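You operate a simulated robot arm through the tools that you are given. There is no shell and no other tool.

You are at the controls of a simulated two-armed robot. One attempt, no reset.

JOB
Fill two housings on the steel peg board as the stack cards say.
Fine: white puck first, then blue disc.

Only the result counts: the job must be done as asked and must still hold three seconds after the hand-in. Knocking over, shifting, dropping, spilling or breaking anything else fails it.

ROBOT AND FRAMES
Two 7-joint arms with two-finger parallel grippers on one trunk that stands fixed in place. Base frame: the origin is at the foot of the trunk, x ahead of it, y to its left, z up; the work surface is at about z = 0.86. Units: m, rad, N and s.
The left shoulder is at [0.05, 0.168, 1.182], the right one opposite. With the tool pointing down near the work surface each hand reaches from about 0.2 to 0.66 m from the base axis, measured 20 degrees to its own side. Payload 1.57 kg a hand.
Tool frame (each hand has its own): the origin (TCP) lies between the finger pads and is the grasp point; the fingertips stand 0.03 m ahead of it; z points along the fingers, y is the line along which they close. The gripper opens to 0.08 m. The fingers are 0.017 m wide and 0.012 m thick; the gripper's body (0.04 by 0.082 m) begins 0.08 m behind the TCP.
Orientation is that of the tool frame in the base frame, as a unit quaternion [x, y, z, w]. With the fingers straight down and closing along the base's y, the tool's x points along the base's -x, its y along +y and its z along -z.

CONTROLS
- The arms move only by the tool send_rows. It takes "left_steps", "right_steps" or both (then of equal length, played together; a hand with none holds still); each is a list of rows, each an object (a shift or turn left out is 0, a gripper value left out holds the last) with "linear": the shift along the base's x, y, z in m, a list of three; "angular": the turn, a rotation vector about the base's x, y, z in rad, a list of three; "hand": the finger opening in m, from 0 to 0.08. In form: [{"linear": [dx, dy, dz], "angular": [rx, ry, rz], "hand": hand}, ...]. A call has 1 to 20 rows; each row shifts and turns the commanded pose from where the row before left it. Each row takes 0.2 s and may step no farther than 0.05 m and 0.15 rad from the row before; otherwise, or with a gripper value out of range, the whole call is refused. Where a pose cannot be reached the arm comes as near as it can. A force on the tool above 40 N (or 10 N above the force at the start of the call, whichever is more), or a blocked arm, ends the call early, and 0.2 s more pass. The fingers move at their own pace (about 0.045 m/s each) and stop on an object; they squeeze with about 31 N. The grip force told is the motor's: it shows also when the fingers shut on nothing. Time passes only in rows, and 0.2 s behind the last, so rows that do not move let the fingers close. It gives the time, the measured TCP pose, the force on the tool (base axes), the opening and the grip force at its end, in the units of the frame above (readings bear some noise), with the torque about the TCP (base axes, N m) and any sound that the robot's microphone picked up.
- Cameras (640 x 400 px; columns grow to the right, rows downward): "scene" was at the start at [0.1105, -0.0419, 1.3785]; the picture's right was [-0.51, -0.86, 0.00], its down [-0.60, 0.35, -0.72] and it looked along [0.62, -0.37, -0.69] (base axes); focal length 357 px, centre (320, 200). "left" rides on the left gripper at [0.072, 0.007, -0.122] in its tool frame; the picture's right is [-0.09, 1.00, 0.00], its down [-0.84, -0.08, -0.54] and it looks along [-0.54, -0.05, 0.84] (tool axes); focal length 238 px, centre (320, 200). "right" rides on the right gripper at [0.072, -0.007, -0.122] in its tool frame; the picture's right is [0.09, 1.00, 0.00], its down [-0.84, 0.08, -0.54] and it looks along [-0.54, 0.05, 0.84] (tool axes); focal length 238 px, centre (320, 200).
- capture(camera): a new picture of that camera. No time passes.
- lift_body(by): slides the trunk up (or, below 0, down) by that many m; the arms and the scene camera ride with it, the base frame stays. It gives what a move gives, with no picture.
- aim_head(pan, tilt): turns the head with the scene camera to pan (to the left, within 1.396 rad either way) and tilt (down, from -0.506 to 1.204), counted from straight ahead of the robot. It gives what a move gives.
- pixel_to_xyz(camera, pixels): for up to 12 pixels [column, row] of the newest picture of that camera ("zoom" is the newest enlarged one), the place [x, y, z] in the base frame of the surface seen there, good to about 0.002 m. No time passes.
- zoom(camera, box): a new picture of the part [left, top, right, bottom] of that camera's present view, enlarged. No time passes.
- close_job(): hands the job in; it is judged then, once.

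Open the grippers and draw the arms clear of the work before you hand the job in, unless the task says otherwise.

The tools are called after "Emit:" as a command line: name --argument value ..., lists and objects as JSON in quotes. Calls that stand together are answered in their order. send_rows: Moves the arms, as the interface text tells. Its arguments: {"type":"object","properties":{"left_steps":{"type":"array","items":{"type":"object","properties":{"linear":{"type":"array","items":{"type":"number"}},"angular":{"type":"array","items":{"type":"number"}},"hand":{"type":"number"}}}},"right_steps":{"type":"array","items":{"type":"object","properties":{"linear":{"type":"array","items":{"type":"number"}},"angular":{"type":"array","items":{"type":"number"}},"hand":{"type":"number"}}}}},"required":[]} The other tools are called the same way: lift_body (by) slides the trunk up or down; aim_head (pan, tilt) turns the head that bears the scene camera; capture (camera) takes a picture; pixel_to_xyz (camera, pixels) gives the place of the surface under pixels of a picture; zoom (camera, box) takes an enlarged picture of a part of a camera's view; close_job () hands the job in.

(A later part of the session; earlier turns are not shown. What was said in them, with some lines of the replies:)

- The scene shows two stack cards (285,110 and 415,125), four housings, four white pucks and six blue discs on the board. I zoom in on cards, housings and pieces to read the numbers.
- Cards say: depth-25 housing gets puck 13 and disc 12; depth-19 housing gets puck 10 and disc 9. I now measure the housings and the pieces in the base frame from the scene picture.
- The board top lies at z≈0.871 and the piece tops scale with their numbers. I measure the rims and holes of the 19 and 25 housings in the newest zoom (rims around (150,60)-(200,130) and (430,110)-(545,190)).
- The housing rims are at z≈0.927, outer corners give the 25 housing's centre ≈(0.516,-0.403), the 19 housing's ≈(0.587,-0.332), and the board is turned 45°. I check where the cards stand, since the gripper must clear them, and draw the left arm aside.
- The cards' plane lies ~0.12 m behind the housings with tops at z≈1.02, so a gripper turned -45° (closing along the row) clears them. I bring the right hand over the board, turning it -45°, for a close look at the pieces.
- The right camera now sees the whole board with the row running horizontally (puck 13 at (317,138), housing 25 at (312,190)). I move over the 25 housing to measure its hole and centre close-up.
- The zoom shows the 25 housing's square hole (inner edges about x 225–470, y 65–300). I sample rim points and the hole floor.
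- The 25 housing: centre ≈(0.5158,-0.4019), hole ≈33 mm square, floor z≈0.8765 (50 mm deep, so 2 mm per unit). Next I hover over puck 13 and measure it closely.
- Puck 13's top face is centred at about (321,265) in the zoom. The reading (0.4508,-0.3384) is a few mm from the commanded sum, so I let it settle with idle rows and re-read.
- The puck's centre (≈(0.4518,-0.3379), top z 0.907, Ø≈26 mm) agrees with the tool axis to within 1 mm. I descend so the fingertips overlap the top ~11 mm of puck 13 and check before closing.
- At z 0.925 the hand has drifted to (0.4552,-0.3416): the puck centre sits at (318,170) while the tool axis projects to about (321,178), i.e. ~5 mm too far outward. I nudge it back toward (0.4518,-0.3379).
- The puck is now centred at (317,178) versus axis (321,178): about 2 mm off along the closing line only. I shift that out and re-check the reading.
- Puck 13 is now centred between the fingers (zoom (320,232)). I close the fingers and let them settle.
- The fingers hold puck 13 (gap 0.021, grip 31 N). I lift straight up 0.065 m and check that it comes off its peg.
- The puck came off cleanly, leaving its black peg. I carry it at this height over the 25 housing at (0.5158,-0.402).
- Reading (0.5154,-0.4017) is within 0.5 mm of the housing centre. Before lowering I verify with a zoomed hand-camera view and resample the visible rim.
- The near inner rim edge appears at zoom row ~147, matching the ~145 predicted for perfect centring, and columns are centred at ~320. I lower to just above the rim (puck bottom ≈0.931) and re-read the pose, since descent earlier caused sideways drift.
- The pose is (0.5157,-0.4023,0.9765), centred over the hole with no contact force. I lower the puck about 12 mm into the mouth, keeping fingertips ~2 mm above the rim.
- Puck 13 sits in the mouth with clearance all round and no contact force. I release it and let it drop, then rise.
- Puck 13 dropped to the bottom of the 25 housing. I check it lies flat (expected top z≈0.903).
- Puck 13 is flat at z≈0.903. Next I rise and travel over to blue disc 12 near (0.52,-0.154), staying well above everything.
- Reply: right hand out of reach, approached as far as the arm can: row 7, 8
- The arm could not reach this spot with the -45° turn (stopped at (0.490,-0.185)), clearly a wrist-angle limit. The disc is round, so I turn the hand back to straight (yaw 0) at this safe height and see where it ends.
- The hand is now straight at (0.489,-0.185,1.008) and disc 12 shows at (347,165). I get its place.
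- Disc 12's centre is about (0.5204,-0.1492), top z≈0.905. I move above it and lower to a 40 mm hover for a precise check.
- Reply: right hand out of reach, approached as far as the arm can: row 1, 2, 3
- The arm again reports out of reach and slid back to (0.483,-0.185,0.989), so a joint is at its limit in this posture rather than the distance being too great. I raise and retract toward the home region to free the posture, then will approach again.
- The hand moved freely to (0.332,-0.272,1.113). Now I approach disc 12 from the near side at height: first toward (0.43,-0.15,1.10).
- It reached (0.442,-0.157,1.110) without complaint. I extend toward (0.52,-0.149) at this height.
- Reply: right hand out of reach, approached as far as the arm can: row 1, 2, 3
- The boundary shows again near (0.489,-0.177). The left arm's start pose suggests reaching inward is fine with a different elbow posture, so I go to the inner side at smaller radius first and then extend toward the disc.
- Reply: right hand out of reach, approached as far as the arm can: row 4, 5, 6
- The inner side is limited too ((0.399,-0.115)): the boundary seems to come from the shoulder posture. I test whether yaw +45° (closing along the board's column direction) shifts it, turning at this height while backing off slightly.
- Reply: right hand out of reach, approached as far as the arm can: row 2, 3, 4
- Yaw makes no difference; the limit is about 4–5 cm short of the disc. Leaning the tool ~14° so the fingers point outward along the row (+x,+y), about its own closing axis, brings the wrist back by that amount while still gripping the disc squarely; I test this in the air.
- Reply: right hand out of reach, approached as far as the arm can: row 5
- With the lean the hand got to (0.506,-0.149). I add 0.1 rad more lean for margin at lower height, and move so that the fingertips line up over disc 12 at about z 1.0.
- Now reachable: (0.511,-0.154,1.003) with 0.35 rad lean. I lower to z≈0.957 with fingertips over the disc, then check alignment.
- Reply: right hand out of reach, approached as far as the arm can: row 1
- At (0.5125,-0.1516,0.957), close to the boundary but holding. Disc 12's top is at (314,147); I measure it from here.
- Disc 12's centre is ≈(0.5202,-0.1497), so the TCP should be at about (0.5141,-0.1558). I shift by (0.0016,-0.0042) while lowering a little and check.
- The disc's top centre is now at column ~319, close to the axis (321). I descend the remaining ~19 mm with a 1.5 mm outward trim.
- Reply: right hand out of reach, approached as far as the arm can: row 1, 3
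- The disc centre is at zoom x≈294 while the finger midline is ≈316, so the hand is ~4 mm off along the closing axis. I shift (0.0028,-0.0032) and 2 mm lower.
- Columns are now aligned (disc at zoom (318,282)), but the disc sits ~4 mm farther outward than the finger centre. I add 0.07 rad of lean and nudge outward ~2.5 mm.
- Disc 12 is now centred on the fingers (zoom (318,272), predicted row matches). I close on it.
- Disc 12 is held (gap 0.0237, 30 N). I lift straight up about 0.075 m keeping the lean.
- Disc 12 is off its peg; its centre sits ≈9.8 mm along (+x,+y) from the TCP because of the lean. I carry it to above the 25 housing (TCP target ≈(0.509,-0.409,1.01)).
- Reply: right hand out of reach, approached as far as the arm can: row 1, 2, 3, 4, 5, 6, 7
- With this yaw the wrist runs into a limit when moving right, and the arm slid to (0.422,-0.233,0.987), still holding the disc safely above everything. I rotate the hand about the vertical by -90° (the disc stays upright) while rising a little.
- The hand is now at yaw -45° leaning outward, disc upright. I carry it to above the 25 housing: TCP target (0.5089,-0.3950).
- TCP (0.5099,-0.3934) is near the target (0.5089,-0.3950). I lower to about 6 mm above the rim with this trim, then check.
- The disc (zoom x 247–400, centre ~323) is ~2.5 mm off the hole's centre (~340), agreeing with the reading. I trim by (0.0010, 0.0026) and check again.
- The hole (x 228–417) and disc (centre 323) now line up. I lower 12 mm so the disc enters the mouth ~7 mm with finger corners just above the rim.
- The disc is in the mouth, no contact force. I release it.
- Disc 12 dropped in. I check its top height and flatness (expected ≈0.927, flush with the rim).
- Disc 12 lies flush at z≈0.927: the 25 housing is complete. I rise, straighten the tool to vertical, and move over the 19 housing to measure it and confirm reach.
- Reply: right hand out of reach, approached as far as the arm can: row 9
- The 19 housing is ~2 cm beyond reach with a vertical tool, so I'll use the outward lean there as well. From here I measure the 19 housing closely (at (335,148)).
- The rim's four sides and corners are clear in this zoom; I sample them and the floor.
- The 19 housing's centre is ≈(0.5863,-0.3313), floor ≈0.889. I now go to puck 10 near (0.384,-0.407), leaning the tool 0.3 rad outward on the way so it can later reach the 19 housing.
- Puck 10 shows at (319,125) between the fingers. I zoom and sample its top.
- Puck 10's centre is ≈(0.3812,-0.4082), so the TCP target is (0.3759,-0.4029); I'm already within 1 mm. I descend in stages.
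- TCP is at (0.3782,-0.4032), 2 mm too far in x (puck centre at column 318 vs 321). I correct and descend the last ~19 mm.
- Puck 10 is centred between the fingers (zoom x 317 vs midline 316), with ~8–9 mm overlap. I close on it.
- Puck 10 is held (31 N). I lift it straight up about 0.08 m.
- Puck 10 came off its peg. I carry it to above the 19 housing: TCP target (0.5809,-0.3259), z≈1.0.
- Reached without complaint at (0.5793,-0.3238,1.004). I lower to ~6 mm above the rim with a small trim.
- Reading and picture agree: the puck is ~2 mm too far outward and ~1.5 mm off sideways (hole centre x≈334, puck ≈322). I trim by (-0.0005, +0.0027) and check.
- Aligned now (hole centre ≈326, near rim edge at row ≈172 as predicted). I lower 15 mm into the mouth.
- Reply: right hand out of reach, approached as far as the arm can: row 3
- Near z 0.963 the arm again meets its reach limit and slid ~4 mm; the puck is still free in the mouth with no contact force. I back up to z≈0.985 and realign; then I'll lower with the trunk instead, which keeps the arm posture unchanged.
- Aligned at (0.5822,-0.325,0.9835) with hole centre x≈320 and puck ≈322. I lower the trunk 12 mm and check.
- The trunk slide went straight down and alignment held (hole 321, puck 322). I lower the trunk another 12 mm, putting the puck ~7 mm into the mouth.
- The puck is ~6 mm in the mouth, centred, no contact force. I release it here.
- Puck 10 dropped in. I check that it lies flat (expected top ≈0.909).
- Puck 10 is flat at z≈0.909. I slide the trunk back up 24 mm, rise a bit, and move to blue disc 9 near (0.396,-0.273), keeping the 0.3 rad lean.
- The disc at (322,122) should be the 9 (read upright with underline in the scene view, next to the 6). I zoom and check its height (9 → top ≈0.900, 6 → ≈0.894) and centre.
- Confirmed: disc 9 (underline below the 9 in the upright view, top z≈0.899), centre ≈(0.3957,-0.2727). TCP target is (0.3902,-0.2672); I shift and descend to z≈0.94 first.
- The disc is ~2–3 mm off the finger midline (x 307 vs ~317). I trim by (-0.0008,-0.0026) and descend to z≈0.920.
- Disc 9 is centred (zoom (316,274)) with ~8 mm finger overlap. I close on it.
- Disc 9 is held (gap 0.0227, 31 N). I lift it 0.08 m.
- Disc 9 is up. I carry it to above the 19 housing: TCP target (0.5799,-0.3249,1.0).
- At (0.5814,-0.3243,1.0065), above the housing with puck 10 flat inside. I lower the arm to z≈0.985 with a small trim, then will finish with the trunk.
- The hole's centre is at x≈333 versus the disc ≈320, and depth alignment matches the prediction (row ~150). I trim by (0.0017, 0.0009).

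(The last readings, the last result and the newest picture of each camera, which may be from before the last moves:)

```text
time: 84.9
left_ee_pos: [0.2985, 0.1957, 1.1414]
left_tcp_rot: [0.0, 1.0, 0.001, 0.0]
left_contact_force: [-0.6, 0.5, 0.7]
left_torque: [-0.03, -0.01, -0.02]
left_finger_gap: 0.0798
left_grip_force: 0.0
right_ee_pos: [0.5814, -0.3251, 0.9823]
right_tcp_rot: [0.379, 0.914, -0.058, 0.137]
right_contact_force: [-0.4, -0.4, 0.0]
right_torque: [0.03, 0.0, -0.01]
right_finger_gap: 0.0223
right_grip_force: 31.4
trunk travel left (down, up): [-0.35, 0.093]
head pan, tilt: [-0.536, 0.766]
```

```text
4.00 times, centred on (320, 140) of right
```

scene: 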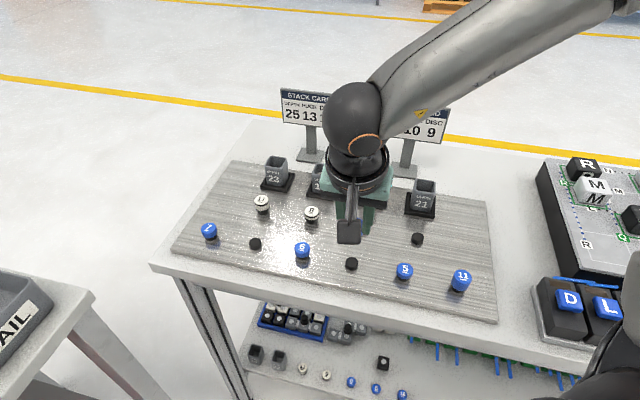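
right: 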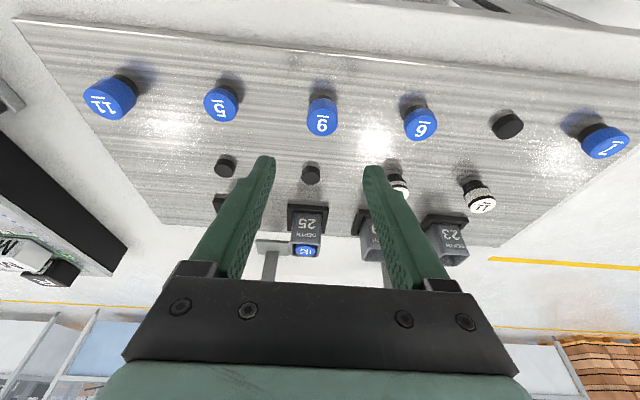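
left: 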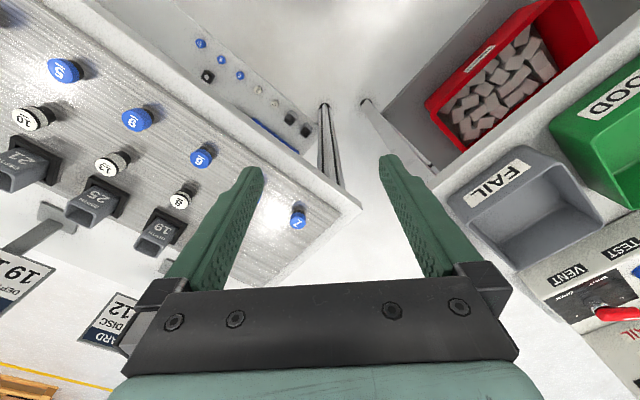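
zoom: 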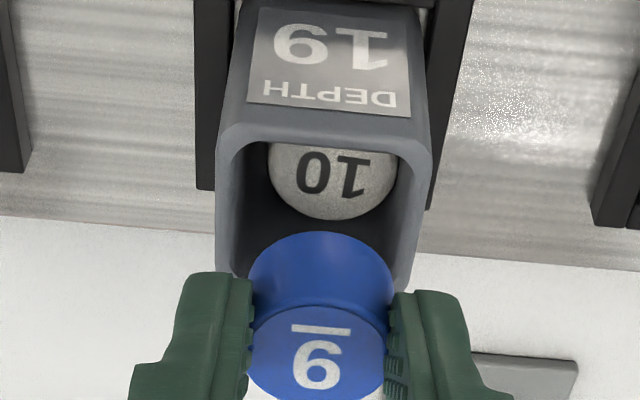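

Centred now (hole 323, disc 320). I lower the trunk 12 mm and check.

Emit:
lift_body --by -0.012

Emit:
zoom --camera "right" --box '[240, 90, 400, 190]'

Emit:
zoom --camera "scene" --box '[274, 135, 370, 195]'

```text
time: 85.5
left_ee_pos: [0.2986, 0.1956, 1.1303]
left_tcp_rot: [-0.001, 1.0, 0.001, 0.0]
left_contact_force: [0.2, 0.4, 0.6]
left_torque: [-0.03, -0.02, 0.0]
left_finger_gap: 0.08
left_grip_force: 0.1
right_ee_pos: [0.5807, -0.3248, 0.972]
right_tcp_rot: [0.378, 0.914, -0.056, 0.138]
right_contact_force: [0.6, -0.2, -1.0]
right_torque: [0.03, 0.03, 0.02]
right_finger_gap: 0.0228
right_grip_force: 30.8
trunk travel left (down, up): [-0.338, 0.105]
head pan, tilt: [-0.536, 0.766]
```

```text
4.00 times, centred on (320, 140) of right
```

zoom: 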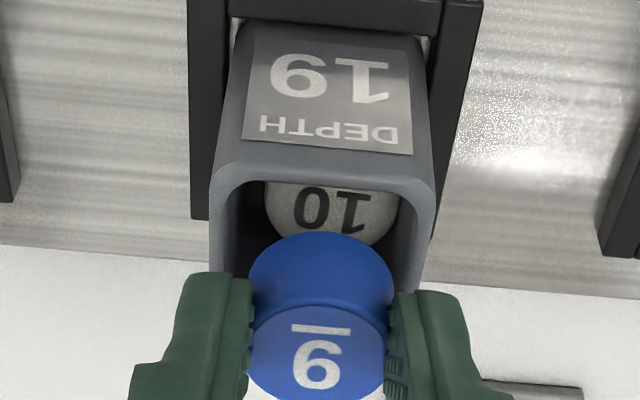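

```text
6.67 times, centred on (322, 165) of scene
```

zoom: 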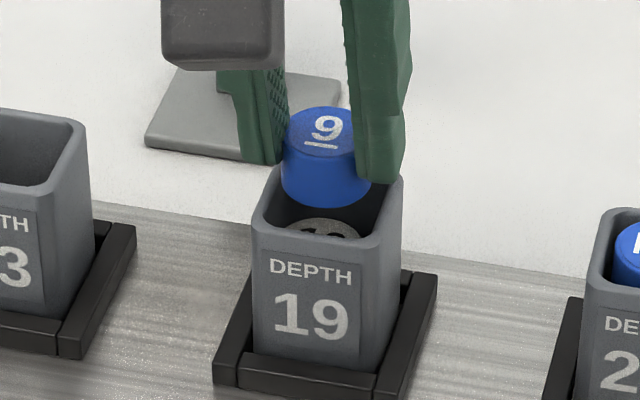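

Still centred, no contact. I lower the trunk another 11.5 mm so the disc enters the mouth.

Emit:
lift_body --by -0.0115

Emit:
zoom --camera "right" --box '[240, 90, 400, 190]'

Emit:
zoom --camera "scene" --box '[274, 125, 370, 185]'

```text
time: 86.1
left_ee_pos: [0.2989, 0.1961, 1.1177]
left_tcp_rot: [0.0, 1.0, 0.0, 0.001]
left_contact_force: [-0.2, -0.5, -0.5]
left_torque: [-0.02, -0.02, 0.0]
left_finger_gap: 0.0802
left_grip_force: 0.0
right_ee_pos: [0.5802, -0.3265, 0.9592]
right_tcp_rot: [0.378, 0.914, -0.056, 0.137]
right_contact_force: [-0.9, -0.1, -0.4]
right_torque: [0.04, -0.02, -0.02]
right_finger_gap: 0.0226
right_grip_force: 30.7
trunk travel left (down, up): [-0.326, 0.116]
head pan, tilt: [-0.536, 0.766]
```

```text
4.00 times, centred on (320, 140) of right
```

zoom: 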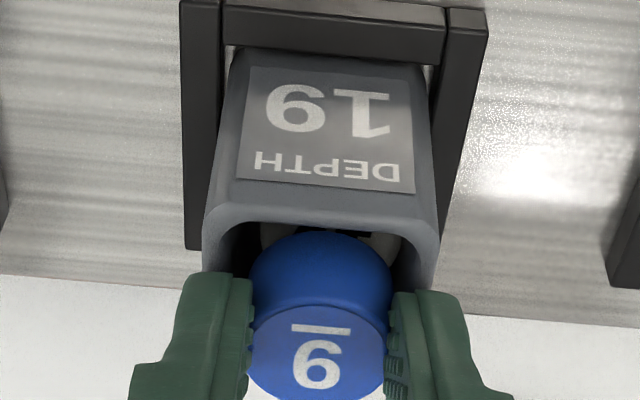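

```text
6.67 times, centred on (322, 155) of scene
```

zoom: 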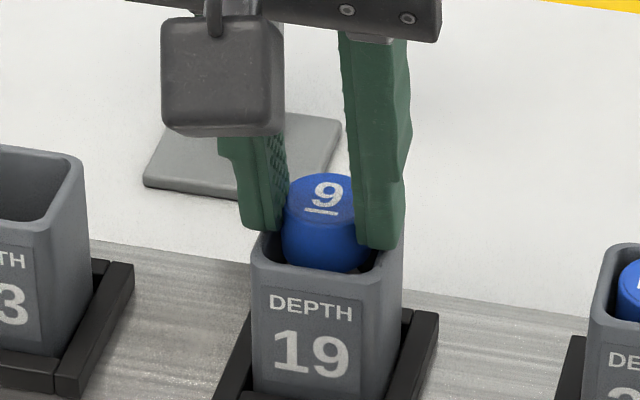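

The disc sits ~5–6 mm in the mouth, clear of the walls, no contact force. I release it.

Emit:
send_rows --right_steps '[{"hand": 0.06}, {"hand": 0.06}, {"hand": 0.06}, {}, {}]'

Emit:
zoom --camera "right" --box '[240, 90, 400, 190]'

```text
time: 87.3
left_ee_pos: [0.2994, 0.1961, 1.1177]
left_tcp_rot: [-0.001, 1.0, 0.001, 0.0]
left_contact_force: [0.0, -0.1, 0.0]
left_torque: [0.01, 0.0, 0.0]
left_finger_gap: 0.08
left_grip_force: 0.1
right_ee_pos: [0.5812, -0.3245, 0.9603]
right_tcp_rot: [0.378, 0.914, -0.056, 0.138]
right_contact_force: [-0.4, 0.5, 0.2]
right_torque: [-0.02, -0.02, -0.02]
right_finger_gap: 0.0603
right_grip_force: 0.1
trunk travel left (down, up): [-0.326, 0.116]
head pan, tilt: [-0.536, 0.766]
```

```text
4.00 times, centred on (320, 140) of right
```

zoom: 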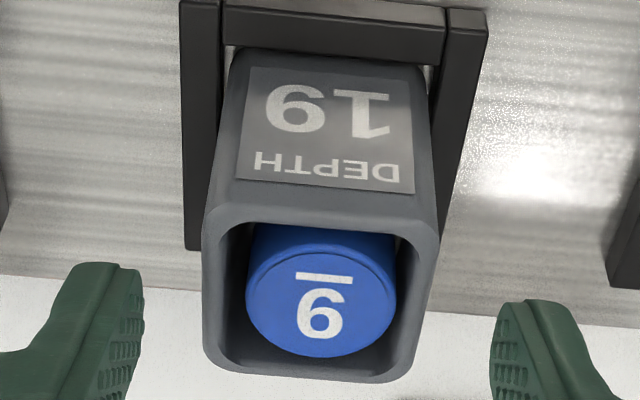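

Disc 9 dropped in; I check its top height and flatness against the rim (expected ≈0.927).

Emit:
pixel_to_xyz --camera "zoom" --pixels '[[320, 300], [265, 300], [378, 305], [320, 270], [320, 345], [285, 330], [355, 335], [220, 280], [425, 290], [310, 372]]'

Emit:
lift_body --by 0.0235

```text
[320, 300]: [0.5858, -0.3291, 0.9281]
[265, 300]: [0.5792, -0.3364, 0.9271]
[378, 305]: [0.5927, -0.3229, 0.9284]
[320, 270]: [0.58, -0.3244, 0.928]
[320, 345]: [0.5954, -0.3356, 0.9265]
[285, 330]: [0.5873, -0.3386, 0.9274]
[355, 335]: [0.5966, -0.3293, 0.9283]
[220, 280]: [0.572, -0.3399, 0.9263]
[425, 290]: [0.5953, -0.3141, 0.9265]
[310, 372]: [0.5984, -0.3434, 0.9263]
```

```text
time: 88.0
left_ee_pos: [0.2992, 0.1953, 1.1417]
left_tcp_rot: [-0.001, 1.0, -0.001, -0.001]
left_contact_force: [-0.5, -0.6, -0.6]
left_torque: [-0.02, -0.04, -0.02]
left_finger_gap: 0.0798
left_grip_force: 0.0
right_ee_pos: [0.5815, -0.3259, 0.9826]
right_tcp_rot: [0.379, 0.913, -0.057, 0.137]
right_contact_force: [-0.3, 0.0, 0.0]
right_torque: [0.01, 0.01, 0.02]
right_finger_gap: 0.0601
right_grip_force: 0.1
trunk travel left (down, up): [-0.35, 0.093]
head pan, tilt: [-0.536, 0.766]
```

Disc 9 is flush (z≈0.9275) and flat. I withdraw the right arm up and back to its start region, straightening the tool and opening the gripper fully.

Emit:
send_rows --right_steps '[{"linear": [0, 0, 0.03]}, {"linear": [-0.01, 0, 0.035]}, {"linear": [-0.03, -0.006, 0.025]}, {"linear": [-0.03, -0.007, 0.025], "angular": [0.0707, 0.0707, 0]}, {"linear": [-0.03, -0.007, 0.02], "angular": [0.0707, 0.0707, 0]}, {"linear": [-0.035, -0.007, 0], "angular": [0.0707, 0.0707, 0]}, {"linear": [-0.035, -0.008, 0]}, {"linear": [-0.035, -0.01, 0]}, {"linear": [-0.035, -0.01, 0], "hand": 0.08}, {"linear": [-0.035, -0.01, 0]}, {"linear": [-0.03, 0, 0]}, {}, {}]'

Emit:
capture --camera "scene"

```text
time: 90.8
left_ee_pos: [0.3002, 0.1963, 1.1408]
left_tcp_rot: [-0.001, 1.0, 0.0, 0.0]
left_contact_force: [0.0, 0.0, 0.3]
left_torque: [0.02, -0.01, 0.02]
left_finger_gap: 0.0801
left_grip_force: 0.1
right_ee_pos: [0.2755, -0.3897, 1.1165]
right_tcp_rot: [0.383, 0.924, 0.0, -0.001]
right_contact_force: [0.3, -0.5, -0.5]
right_torque: [-0.03, -0.01, 0.02]
right_finger_gap: 0.0799
right_grip_force: 0.1
trunk travel left (down, up): [-0.35, 0.093]
head pan, tilt: [-0.536, 0.766]
```

```text
taken
```

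scene: 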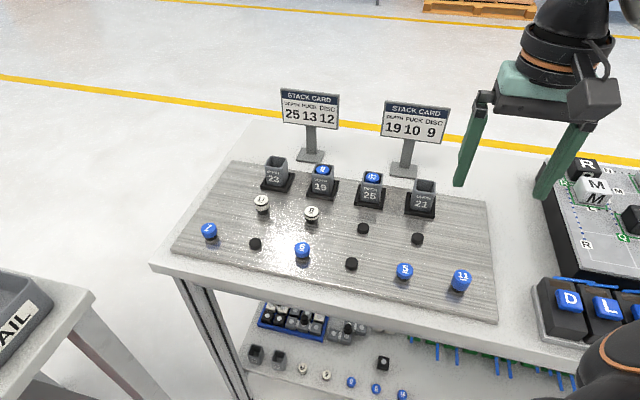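

Both arms are clear with grippers open. I take a last close look at the housings and the untouched pieces before handing in.

Emit:
zoom --camera "scene" --box '[250, 140, 450, 265]'

Emit:
pixel_to_xyz --camera "zoom" --pixels '[[232, 95], [392, 118], [195, 225], [36, 190]]'

```text
3.20 times, centred on (350, 202) of scene
```

zoom: 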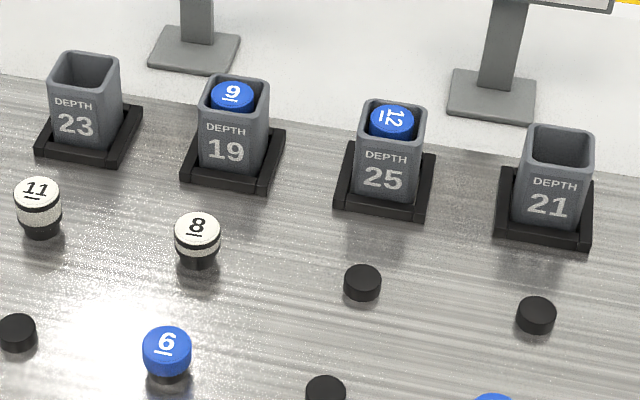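

```text
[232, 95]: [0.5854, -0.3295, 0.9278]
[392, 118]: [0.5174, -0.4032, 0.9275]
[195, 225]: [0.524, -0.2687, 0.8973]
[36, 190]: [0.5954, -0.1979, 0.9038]
```

The 19 housing holds puck 10 with disc 9 flush on top. The 25 housing holds puck 13 with disc 12 flush. All other pieces and cards are where they started, so I hand the job in.

Emit:
close_job

```text
The job is handed in.
```

Both housings on the peg board are filled as their stack cards say, and I've handed the job in. I don't have the judge's verdict.

| Housing | First in | On top | Result |
|---|---|---|---|
| Depth 25 | White puck 13 | Blue disc 12 | Disc top measured flush with the rim (z ≈ 0.927) |
| Depth 19 | White puck 10 | Blue disc 9 | Disc top measured flush with the rim (z ≈ 0.928) |

I checked each puck lay flat at the bottom before adding its disc. The last picture shows the other housings, the cards and all the unused pieces standing where they were at the start. Both grippers are open and the arms are clear of the board.

The right arm could not reach disc 12 or the depth-19 housing with the tool straight down. I leaned the tool 0.3 to 0.4 rad for those moves and lowered the trunk about 24 mm for the last part of the depth-19 insertions. The trunk is back at its starting height.
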